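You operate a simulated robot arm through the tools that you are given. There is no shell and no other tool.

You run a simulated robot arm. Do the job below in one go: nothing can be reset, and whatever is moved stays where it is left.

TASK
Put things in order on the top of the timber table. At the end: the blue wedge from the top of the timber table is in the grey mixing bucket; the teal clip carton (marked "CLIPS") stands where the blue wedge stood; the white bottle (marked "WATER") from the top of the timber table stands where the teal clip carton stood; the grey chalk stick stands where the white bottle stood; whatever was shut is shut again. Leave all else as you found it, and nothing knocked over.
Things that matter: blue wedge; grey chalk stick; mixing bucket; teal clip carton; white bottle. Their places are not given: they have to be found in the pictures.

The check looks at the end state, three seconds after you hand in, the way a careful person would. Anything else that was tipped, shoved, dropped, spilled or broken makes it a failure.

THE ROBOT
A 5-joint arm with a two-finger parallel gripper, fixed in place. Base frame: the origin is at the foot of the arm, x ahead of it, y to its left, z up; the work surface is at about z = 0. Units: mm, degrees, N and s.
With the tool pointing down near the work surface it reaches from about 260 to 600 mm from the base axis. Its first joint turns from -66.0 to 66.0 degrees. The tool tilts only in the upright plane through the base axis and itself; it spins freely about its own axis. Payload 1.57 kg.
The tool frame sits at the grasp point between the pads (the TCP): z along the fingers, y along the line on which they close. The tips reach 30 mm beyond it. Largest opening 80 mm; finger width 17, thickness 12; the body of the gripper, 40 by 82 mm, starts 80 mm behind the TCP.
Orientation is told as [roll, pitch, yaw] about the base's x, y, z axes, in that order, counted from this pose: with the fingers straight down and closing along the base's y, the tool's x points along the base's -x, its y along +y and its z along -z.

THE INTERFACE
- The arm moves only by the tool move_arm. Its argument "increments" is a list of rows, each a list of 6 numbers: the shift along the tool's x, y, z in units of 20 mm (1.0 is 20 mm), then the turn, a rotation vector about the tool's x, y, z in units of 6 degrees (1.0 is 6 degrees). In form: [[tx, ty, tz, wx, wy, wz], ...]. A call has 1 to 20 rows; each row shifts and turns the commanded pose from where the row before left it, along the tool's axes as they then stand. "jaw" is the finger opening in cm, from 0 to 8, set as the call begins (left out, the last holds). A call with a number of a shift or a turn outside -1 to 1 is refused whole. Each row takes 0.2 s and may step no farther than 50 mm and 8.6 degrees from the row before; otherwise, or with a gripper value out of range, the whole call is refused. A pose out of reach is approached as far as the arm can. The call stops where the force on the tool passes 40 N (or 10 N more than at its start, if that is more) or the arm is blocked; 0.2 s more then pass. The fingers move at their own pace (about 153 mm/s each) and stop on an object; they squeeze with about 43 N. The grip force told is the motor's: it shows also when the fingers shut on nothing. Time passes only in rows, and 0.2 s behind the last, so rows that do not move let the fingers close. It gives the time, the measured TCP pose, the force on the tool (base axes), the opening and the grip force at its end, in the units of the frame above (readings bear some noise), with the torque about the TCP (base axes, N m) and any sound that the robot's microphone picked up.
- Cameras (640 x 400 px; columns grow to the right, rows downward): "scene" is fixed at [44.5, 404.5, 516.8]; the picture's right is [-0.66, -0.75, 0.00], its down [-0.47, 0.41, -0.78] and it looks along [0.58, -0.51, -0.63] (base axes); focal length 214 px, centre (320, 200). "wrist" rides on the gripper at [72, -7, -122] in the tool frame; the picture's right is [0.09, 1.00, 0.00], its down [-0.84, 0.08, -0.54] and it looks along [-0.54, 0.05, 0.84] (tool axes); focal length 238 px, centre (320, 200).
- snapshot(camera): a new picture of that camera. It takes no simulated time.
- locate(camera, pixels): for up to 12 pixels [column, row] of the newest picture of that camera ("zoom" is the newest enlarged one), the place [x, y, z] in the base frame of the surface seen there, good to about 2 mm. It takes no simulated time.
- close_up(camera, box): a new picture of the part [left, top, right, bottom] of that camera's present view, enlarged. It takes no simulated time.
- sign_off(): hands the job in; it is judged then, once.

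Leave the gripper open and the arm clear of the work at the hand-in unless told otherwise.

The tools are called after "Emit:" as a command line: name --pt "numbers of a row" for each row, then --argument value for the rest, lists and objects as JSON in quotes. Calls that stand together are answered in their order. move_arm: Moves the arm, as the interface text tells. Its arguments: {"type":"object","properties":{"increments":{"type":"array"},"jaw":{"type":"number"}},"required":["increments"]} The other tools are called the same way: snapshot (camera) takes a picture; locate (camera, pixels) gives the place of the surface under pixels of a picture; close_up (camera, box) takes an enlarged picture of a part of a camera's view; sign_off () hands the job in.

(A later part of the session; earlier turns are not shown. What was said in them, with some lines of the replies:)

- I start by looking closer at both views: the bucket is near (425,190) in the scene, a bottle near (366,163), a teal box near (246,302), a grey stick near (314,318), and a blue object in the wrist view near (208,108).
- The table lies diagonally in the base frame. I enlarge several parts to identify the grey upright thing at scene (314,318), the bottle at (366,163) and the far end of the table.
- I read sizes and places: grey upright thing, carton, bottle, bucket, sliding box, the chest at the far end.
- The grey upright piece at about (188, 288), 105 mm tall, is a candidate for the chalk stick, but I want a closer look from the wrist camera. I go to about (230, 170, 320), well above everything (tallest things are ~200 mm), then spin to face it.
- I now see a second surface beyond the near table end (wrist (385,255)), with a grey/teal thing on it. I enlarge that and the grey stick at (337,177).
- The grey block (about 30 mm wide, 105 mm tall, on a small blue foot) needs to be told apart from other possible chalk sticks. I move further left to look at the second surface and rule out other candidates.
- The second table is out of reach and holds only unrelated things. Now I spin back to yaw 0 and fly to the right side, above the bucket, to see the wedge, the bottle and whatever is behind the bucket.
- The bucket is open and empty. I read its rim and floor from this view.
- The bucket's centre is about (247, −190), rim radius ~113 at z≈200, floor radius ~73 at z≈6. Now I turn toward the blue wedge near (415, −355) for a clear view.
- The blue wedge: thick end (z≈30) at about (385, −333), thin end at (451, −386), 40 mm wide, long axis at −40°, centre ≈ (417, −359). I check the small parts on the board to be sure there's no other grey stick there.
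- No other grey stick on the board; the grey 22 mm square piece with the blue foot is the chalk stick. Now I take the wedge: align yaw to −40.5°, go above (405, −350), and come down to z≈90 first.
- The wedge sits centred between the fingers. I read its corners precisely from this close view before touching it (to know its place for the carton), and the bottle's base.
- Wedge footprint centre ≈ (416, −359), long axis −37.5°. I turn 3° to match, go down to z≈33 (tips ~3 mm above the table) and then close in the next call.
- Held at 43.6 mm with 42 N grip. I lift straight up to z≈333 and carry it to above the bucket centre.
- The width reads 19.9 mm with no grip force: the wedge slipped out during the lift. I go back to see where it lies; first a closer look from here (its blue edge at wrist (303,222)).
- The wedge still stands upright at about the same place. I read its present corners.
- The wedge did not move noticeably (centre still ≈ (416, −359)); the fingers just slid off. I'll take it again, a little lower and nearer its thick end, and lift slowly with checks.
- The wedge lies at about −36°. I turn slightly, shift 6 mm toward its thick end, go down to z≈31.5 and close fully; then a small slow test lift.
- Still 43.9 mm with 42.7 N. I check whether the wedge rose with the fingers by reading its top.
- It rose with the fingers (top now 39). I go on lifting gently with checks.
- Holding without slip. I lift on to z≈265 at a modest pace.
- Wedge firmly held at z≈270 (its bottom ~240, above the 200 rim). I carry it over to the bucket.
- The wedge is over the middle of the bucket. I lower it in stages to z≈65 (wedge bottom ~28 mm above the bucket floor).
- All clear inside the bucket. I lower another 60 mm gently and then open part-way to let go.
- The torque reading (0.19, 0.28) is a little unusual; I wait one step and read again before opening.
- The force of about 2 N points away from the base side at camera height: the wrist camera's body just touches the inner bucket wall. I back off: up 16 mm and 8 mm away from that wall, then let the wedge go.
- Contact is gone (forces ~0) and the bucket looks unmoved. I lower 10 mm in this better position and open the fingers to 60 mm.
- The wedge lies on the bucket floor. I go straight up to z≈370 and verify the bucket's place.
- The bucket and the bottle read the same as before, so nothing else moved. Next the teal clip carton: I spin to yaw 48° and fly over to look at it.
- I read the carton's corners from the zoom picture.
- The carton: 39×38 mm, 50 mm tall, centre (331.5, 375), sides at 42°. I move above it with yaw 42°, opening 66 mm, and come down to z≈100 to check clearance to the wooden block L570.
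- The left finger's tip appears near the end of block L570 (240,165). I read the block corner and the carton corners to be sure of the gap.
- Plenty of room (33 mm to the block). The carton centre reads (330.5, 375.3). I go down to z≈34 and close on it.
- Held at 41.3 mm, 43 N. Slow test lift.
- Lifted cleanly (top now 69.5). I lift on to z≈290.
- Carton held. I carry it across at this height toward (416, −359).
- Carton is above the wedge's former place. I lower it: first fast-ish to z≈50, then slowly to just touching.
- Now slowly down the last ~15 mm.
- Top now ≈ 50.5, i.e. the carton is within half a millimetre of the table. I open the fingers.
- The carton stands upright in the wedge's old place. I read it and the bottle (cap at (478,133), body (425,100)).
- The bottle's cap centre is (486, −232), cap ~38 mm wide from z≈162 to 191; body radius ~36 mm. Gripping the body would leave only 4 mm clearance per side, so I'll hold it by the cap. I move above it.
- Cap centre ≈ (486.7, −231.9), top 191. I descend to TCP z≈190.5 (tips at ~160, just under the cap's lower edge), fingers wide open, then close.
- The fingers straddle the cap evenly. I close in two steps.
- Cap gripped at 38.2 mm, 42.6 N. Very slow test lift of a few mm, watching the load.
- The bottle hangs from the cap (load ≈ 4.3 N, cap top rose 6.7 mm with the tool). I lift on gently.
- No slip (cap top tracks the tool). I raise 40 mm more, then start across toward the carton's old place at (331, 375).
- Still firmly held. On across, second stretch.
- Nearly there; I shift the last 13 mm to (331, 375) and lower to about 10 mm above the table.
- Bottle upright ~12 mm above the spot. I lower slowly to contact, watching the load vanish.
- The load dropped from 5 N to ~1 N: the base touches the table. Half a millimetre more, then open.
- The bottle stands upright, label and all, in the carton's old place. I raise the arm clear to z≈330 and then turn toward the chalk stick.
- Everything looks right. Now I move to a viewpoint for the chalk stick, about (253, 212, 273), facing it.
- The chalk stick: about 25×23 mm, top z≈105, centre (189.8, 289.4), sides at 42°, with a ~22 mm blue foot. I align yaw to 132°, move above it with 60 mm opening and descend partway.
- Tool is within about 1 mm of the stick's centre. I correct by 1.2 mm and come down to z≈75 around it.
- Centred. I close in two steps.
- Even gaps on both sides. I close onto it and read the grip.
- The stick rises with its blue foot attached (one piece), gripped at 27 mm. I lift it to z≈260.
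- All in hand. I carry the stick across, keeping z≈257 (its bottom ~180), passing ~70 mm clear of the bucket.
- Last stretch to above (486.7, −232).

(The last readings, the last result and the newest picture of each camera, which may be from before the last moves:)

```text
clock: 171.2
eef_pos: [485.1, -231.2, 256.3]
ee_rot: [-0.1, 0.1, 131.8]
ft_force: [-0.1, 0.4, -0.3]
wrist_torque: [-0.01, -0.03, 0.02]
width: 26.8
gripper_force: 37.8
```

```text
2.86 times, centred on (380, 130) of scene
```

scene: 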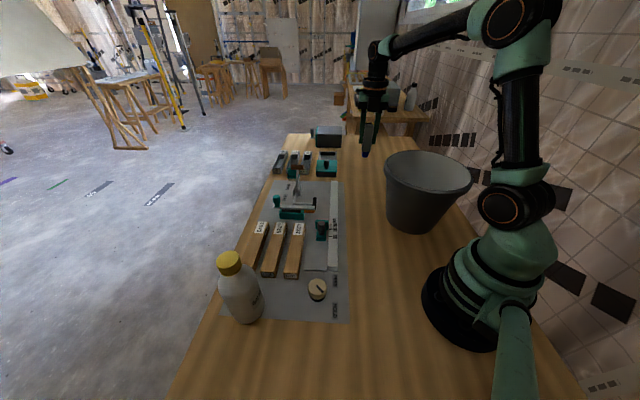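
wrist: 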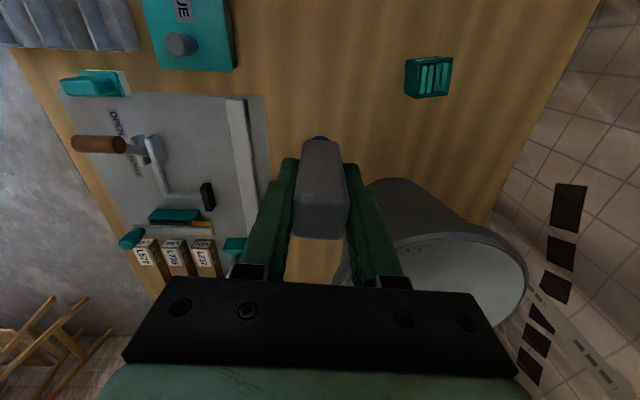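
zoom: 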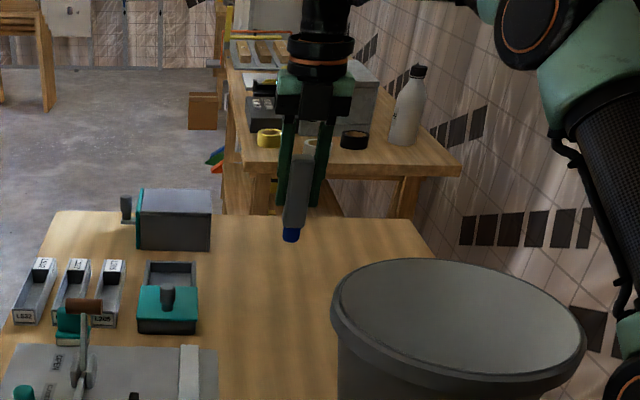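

The stick hangs upright above the bottle's old place. I lower to about 10 mm above the table.

Emit:
move_arm --pt "0.04 0 0.15 0 0 0" --pt "0 0 0.3 0 0 0" --pt "0 0 0.5 0 0 0" --pt "0 0 0.6 0 0 0" --pt "0 0 0.6 0 0 0" --pt "0 0 0.6 0 0 0" --pt "0 0 0.6 0 0 0" --pt "0 0 0.6 0 0 0" --pt "0 0 0.6 0 0 0" --pt "0 0 0.6 0 0 0" --pt "0 0 0.6 0 0 0" --pt "0 0 0.6 0 0 0" --pt "0 0 0.6 0 0 0" --pt "0 0 0.6 0 0 0" --pt "0 0 0.4 0 0 0" --pt "0 0 0.25 0 0 0" --pt "0 0 0.15 0 0 0" --pt "0 0 0.1 0 0 0" --pt "0 0 0 0 0 0"

Emit:
snapshot --camera "wrist"

Emit:
snapshot --camera "scene"

Emit:
close_up --camera "scene" --box '[320, 90, 420, 200]'

```text
clock: 175.2
eef_pos: [486.6, -232.4, 87.5]
ee_rot: [0.1, 0.0, 131.8]
ft_force: [0.2, 0.1, -0.3]
wrist_torque: [-0.01, -0.02, -0.01]
width: 27.5
gripper_force: 38.4
```

```text
taken
```

wrist: 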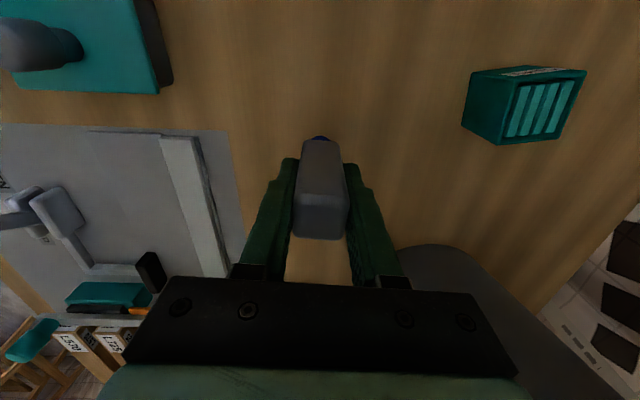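

```text
taken
```

scene: 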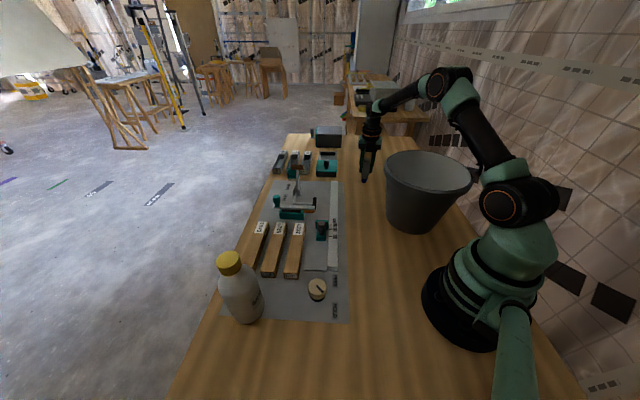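

```text
3.64 times, centred on (370, 145) of scene
```

zoom: 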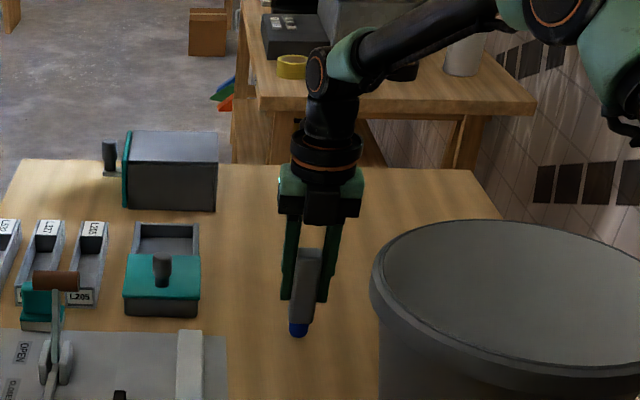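

Now slowly down to contact height (TCP z≈75, where it was gripped).

Emit:
move_arm --pt "0 0 0.1 0 0 0" --pt "0 0 0.1 0 0 0" --pt "0 0 0.1 0 0 0" --pt "0 0 0.1 0 0 0" --pt "0 0 0.1 0 0 0" --pt "0 0 0.05 0 0 0" --pt "0 0 0 0 0 0"

Emit:
snapshot --camera "wrist"

Emit:
locate --camera "wrist" --pixels '[[320, 218], [310, 225], [330, 225], [320, 232], [320, 210]]'

```text
clock: 176.8
eef_pos: [486.6, -231.3, 76.9]
ee_rot: [0.0, -0.1, 131.8]
ft_force: [-0.2, 0.3, -0.9]
wrist_torque: [0.0, 0.02, -0.01]
width: 27.4
gripper_force: 37.7
```

```text
taken
```

wrist: 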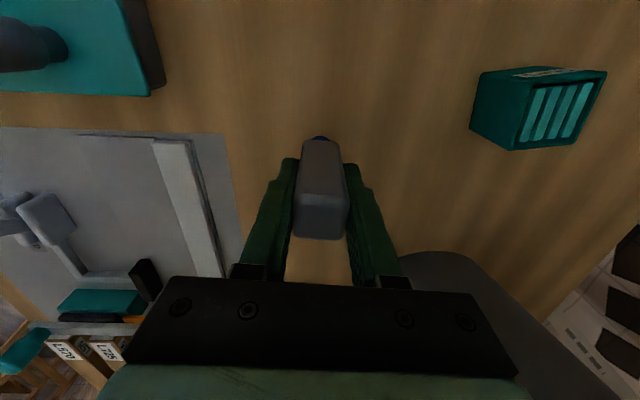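

```text
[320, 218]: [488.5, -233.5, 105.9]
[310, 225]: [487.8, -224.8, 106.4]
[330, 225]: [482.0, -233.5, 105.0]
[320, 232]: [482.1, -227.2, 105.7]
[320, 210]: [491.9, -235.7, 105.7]
```

Top reads 105.7 (it was ~105 when standing). I lower in half-millimetre steps, watching the force.

Emit:
move_arm --pt "0 0 0.03 0 0 0" --pt "0 0 0 0 0 0"

Emit:
move_arm --pt "0 0 0.03 0 0 0" --pt "0 0 0 0 0 0"

```text
clock: 177.4
eef_pos: [486.6, -231.2, 75.3]
ee_rot: [0.0, -0.1, 131.8]
ft_force: [-0.1, -0.8, -0.7]
wrist_torque: [0.02, 0.03, 0.01]
width: 27.4
gripper_force: 37.4
```

```text
clock: 178.0
eef_pos: [485.7, -231.8, 74.5]
ee_rot: [0.1, -0.1, 131.9]
ft_force: [0.7, -0.2, -1.0]
wrist_torque: [0.0, 0.0, -0.03]
width: 27.2
gripper_force: 38.1
```

Emit:
move_arm --pt "0 0 0.025 0 0 0" --pt "0 0 0 0 0 0"

Emit:
snapshot --camera "wrist"

Emit:
locate --camera "wrist" --pixels '[[320, 218], [310, 225], [330, 225], [320, 232], [320, 210]]'

```text
clock: 178.6
eef_pos: [485.9, -232.9, 75.1]
ee_rot: [-0.1, 0.0, 131.8]
ft_force: [-2.3, 0.0, 4.4]
wrist_torque: [0.0, 0.13, -0.02]
width: 27.0
gripper_force: 37.9
```

```text
taken
```

wrist: 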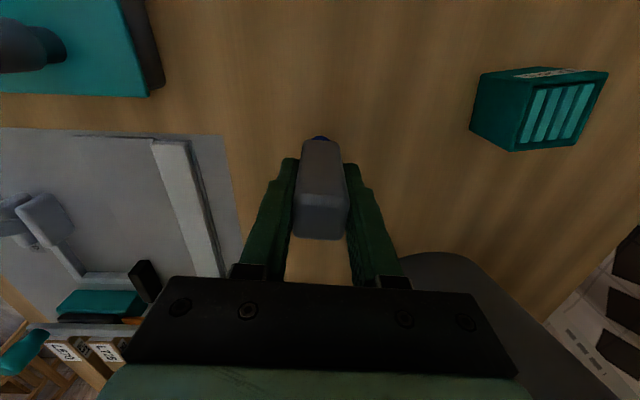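

```text
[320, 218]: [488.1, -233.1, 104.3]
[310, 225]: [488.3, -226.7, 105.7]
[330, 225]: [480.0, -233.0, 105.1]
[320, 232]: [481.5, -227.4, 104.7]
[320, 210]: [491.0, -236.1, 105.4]
```

Contact (about +4 N). I ease up by 0.2 mm, then open just slightly (30 mm) and check that it stands.

Emit:
move_arm --pt "0 0 -0.012 0 0 0" --pt "0 0 0 0 0 0"

Emit:
move_arm --pt "0 0 0 0 0 0" --pt "0 0 0 0 0 0" --jaw 3.1

Emit:
snapshot --camera "wrist"

Emit:
close_up --camera "wrist" --box '[260, 120, 380, 260]'

```text
clock: 179.2
eef_pos: [487.1, -232.3, 75.0]
ee_rot: [0.0, 0.0, 131.8]
ft_force: [-2.0, 1.3, 4.7]
wrist_torque: [0.07, 0.12, -0.01]
width: 27.3
gripper_force: 38.0
```

```text
clock: 179.8
eef_pos: [486.7, -231.6, 74.2]
ee_rot: [0.0, -0.1, 131.9]
ft_force: [0.3, 0.3, 0.1]
wrist_torque: [0.03, 0.0, -0.01]
width: 31.2
gripper_force: 0.0
```

```text
taken
```

wrist: 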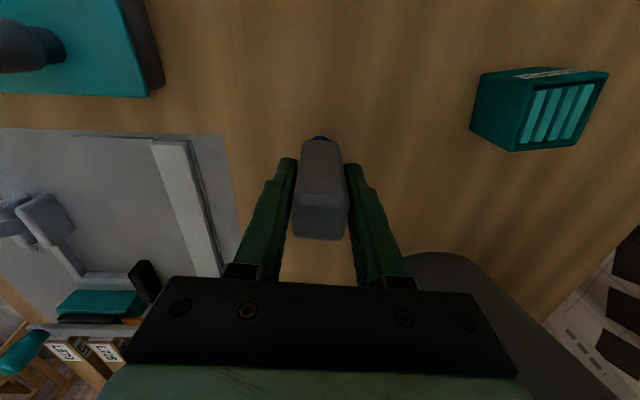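

```text
2.86 times, centred on (320, 190) of wrist
```

zoom: 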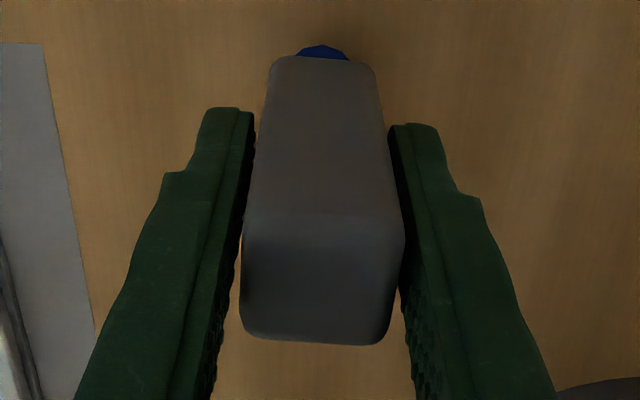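

It stands free between the fingers with gaps on both sides. I open to 60 mm, then rise slowly.

Emit:
move_arm --pt "0 0 0 0 0 0" --pt "0 0 0 0 0 0" --pt "0 0 0 0 0 0" --jaw 6

Emit:
snapshot --camera "wrist"

Emit:
close_up --camera "scene" --box '[320, 90, 420, 200]'

```text
clock: 180.6
eef_pos: [486.7, -232.1, 74.6]
ee_rot: [0.0, -0.1, 131.9]
ft_force: [-0.2, -0.2, -1.4]
wrist_torque: [-0.01, -0.02, 0.0]
width: 59.9
gripper_force: 0.0
```

```text
taken
```

wrist: 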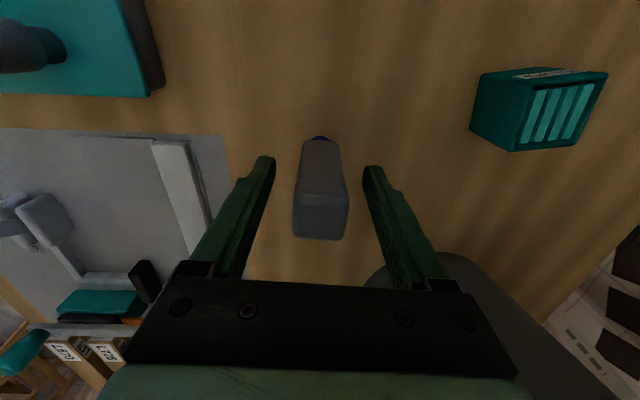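

```text
3.64 times, centred on (370, 145) of scene
```

zoom: 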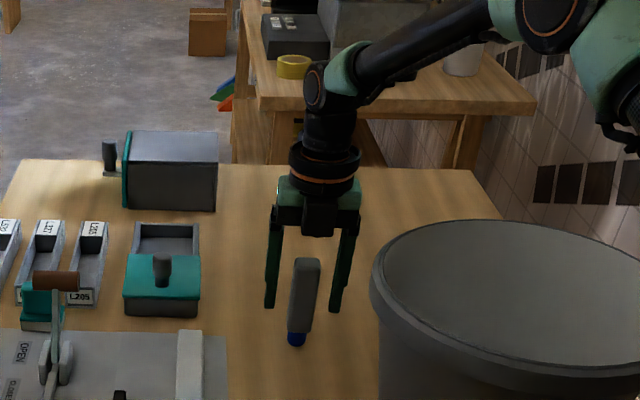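

The chalk stick stands on its own. I rise straight up.

Emit:
move_arm --pt "0 0 -0.2 0 0 0" --pt "0 0 -0.5 0 0 0" --pt "0 0 -0.8 0 0 0" --pt "0 0 -1 0 0 0" --pt "0 0 -1 0 0 0" --pt "0 0 -1 0 0 0" --pt "0 0 -1 0 0 0" --pt "0 0 -1 0 0 0" --pt "0 0 -1 0 0 0" --pt "0 0 -1 0 0 0" --pt "0 0 -1 0 0 0" --pt "0 0 -1 0 0 0" --pt "0 0 -1 0 0 0" --pt "0 0 -1 0 0 0" --pt "0 0 -0.8 0 0 0"

Emit:
snapshot --camera "wrist"

Emit:
snapshot --camera "scene"

Emit:
close_up --camera "scene" --box '[320, 110, 420, 200]'

```text
clock: 183.8
eef_pos: [486.3, -231.9, 339.2]
ee_rot: [0.0, -0.1, 131.9]
ft_force: [0.3, -0.7, -0.1]
wrist_torque: [-0.01, 0.0, -0.01]
width: 60.0
gripper_force: 0.1
```

```text
taken
```

wrist: 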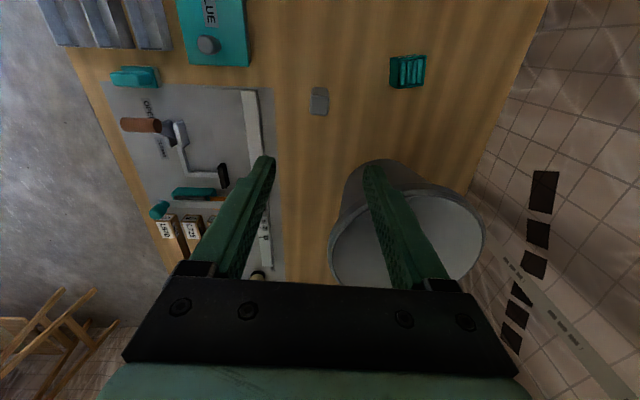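

```text
taken
```

scene: 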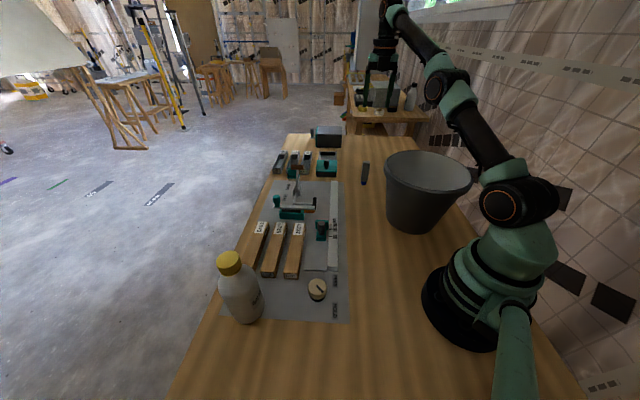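

```text
4.44 times, centred on (370, 155) of scene
```

zoom: 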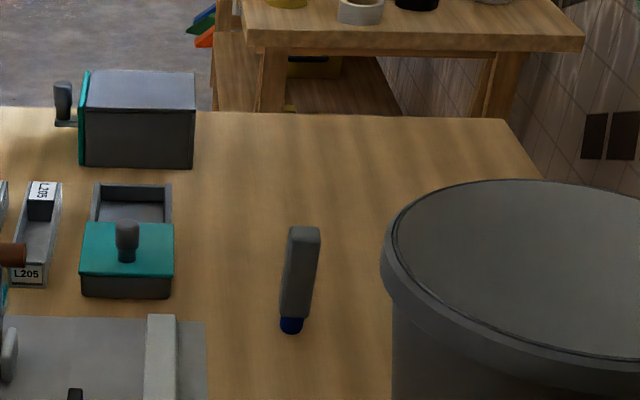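

All placed. I verify positions of the bottle, chalk stick, carton and bucket by reading them.

Emit:
locate --camera "scene" --pixels '[[229, 257], [240, 255], [218, 260], [240, 290], [243, 322], [318, 290], [430, 190], [386, 160], [410, 230], [327, 168], [297, 180], [342, 140]]'

Emit:
locate --camera "wrist" --pixels '[[311, 88], [328, 88], [310, 113], [328, 114], [319, 105], [391, 58], [425, 56], [391, 88], [423, 84], [335, 215], [480, 240], [400, 200]]'

Emit:
close_up --camera "scene" --box '[190, 220, 350, 340]'

```text
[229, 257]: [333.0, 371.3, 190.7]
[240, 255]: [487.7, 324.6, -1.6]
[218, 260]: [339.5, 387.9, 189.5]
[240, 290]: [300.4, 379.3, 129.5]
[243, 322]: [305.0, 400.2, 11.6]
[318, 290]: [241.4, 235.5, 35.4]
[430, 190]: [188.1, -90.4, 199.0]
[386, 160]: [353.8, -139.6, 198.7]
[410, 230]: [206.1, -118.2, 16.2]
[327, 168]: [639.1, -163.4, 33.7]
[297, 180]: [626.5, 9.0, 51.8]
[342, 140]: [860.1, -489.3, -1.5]
```

```text
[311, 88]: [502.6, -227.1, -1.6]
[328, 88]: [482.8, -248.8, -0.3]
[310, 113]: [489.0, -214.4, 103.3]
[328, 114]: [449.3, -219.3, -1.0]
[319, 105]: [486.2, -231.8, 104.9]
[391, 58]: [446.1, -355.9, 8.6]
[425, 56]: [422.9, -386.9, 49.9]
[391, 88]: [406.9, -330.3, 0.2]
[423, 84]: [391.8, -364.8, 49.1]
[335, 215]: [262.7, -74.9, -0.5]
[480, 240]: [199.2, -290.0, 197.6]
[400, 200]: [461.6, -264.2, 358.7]
```

```text
3.33 times, centred on (270, 280) of scene
```

zoom: 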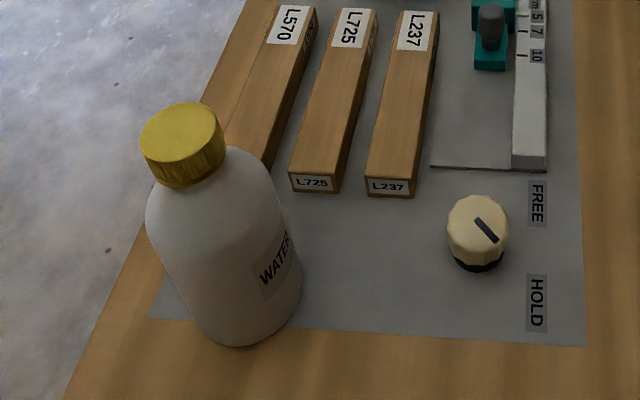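

Everything reads as intended: chalk stick at (486, −232) where the bottle was, bottle at (331–333, 372–375) where the carton was, carton centred ≈ (417, −358) where the wedge was, bucket unmoved. I retreat to a high, clear pose with the fingers open and take a last look.

Emit:
move_arm --pt "-0.88 0.145 -0.48 0 0 0" --pt "-0.88 0.145 -0.48 0 0 0" --pt "-0.88 0.145 -0.48 0 0 0" --pt "-0.88 0.145 -0.48 0 0 0" --pt "-0.88 0.145 -0.48 0 0 0" --pt "-0.88 0.145 -0.48 0 0 0" --pt "-0.88 0.145 -0.48 0 0 0" --pt "-0.88 0.145 -0.48 0 0 0" --pt "-0.88 0.145 -0.48 0 0 0" --pt "-0.88 0.145 -0.48 0 0 0" --jaw 8

Emit:
snapshot --camera "scene"

Emit:
snapshot --camera "wrist"

```text
clock: 186.0
eef_pos: [348.4, -119.5, 437.4]
ee_rot: [0.1, -0.1, 131.7]
ft_force: [0.2, -0.1, 0.0]
wrist_torque: [-0.01, -0.01, -0.01]
width: 79.9
gripper_force: 0.1
```

```text
taken
```

scene: 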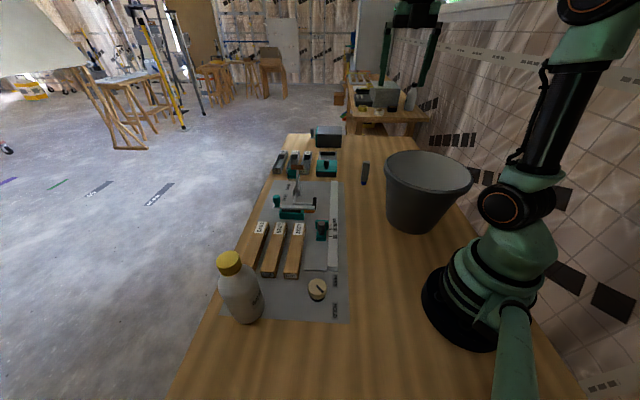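

```text
taken
```

wrist: 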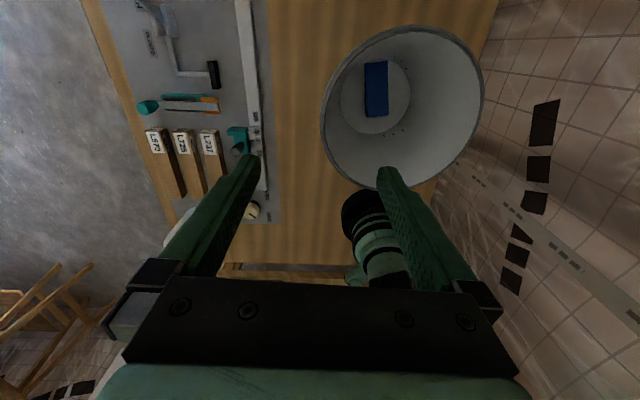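

The last pictures show everything in place:
- The wedge lies in the bucket, at wrist pixel (376,88).
- The bottle stands at scene (240,288), where the carton was.
- The chalk stick stands at scene (365,173), where the bottle was.
- The carton stands where the wedge was; it is hidden behind the bucket in this view, but I read its position earlier.

I opened nothing, so nothing needs shutting again. The gripper is open and the arm is clear, so I hand in.

Emit:
sign_off

```text
The job is handed in.
```

I handed the job in, and my last position readings put all four things where you asked. The result of the check has not come back.

| Thing | Where it is now | Reading (x, y, mm) |
|---|---|---|
| Blue wedge | On the floor of the mixing bucket | Seen there in the last wrist picture |
| Teal clip carton | Where the wedge stood | About (417, −358), target (416, −359) |
| White bottle | Where the carton stood | About (332, 373), target (331, 375) |
| Grey chalk stick | Where the bottle stood | About (486, −232), target (487, −232) |

- **Chalk stick:** nothing was marked as the chalk stick. I took it to be the grey upright piece with the blue foot beside the knob, because nothing else grey and stick-shaped was in reach.
- **Wedge slip:** the wedge slipped out of the fingers on my first lift. It stayed upright in its place, and the second, slower lift held.
- **Bucket touch:** while I lowered the wedge, the camera body pressed the inside of the bucket wall with about 2 N. The bucket's position read the same before and after, within about 2 mm.
- **Carton turned:** the carton now stands about 78 degrees round from how it stood before.

I opened nothing, so nothing needed shutting again. The gripper is open and the arm is clear of the table.
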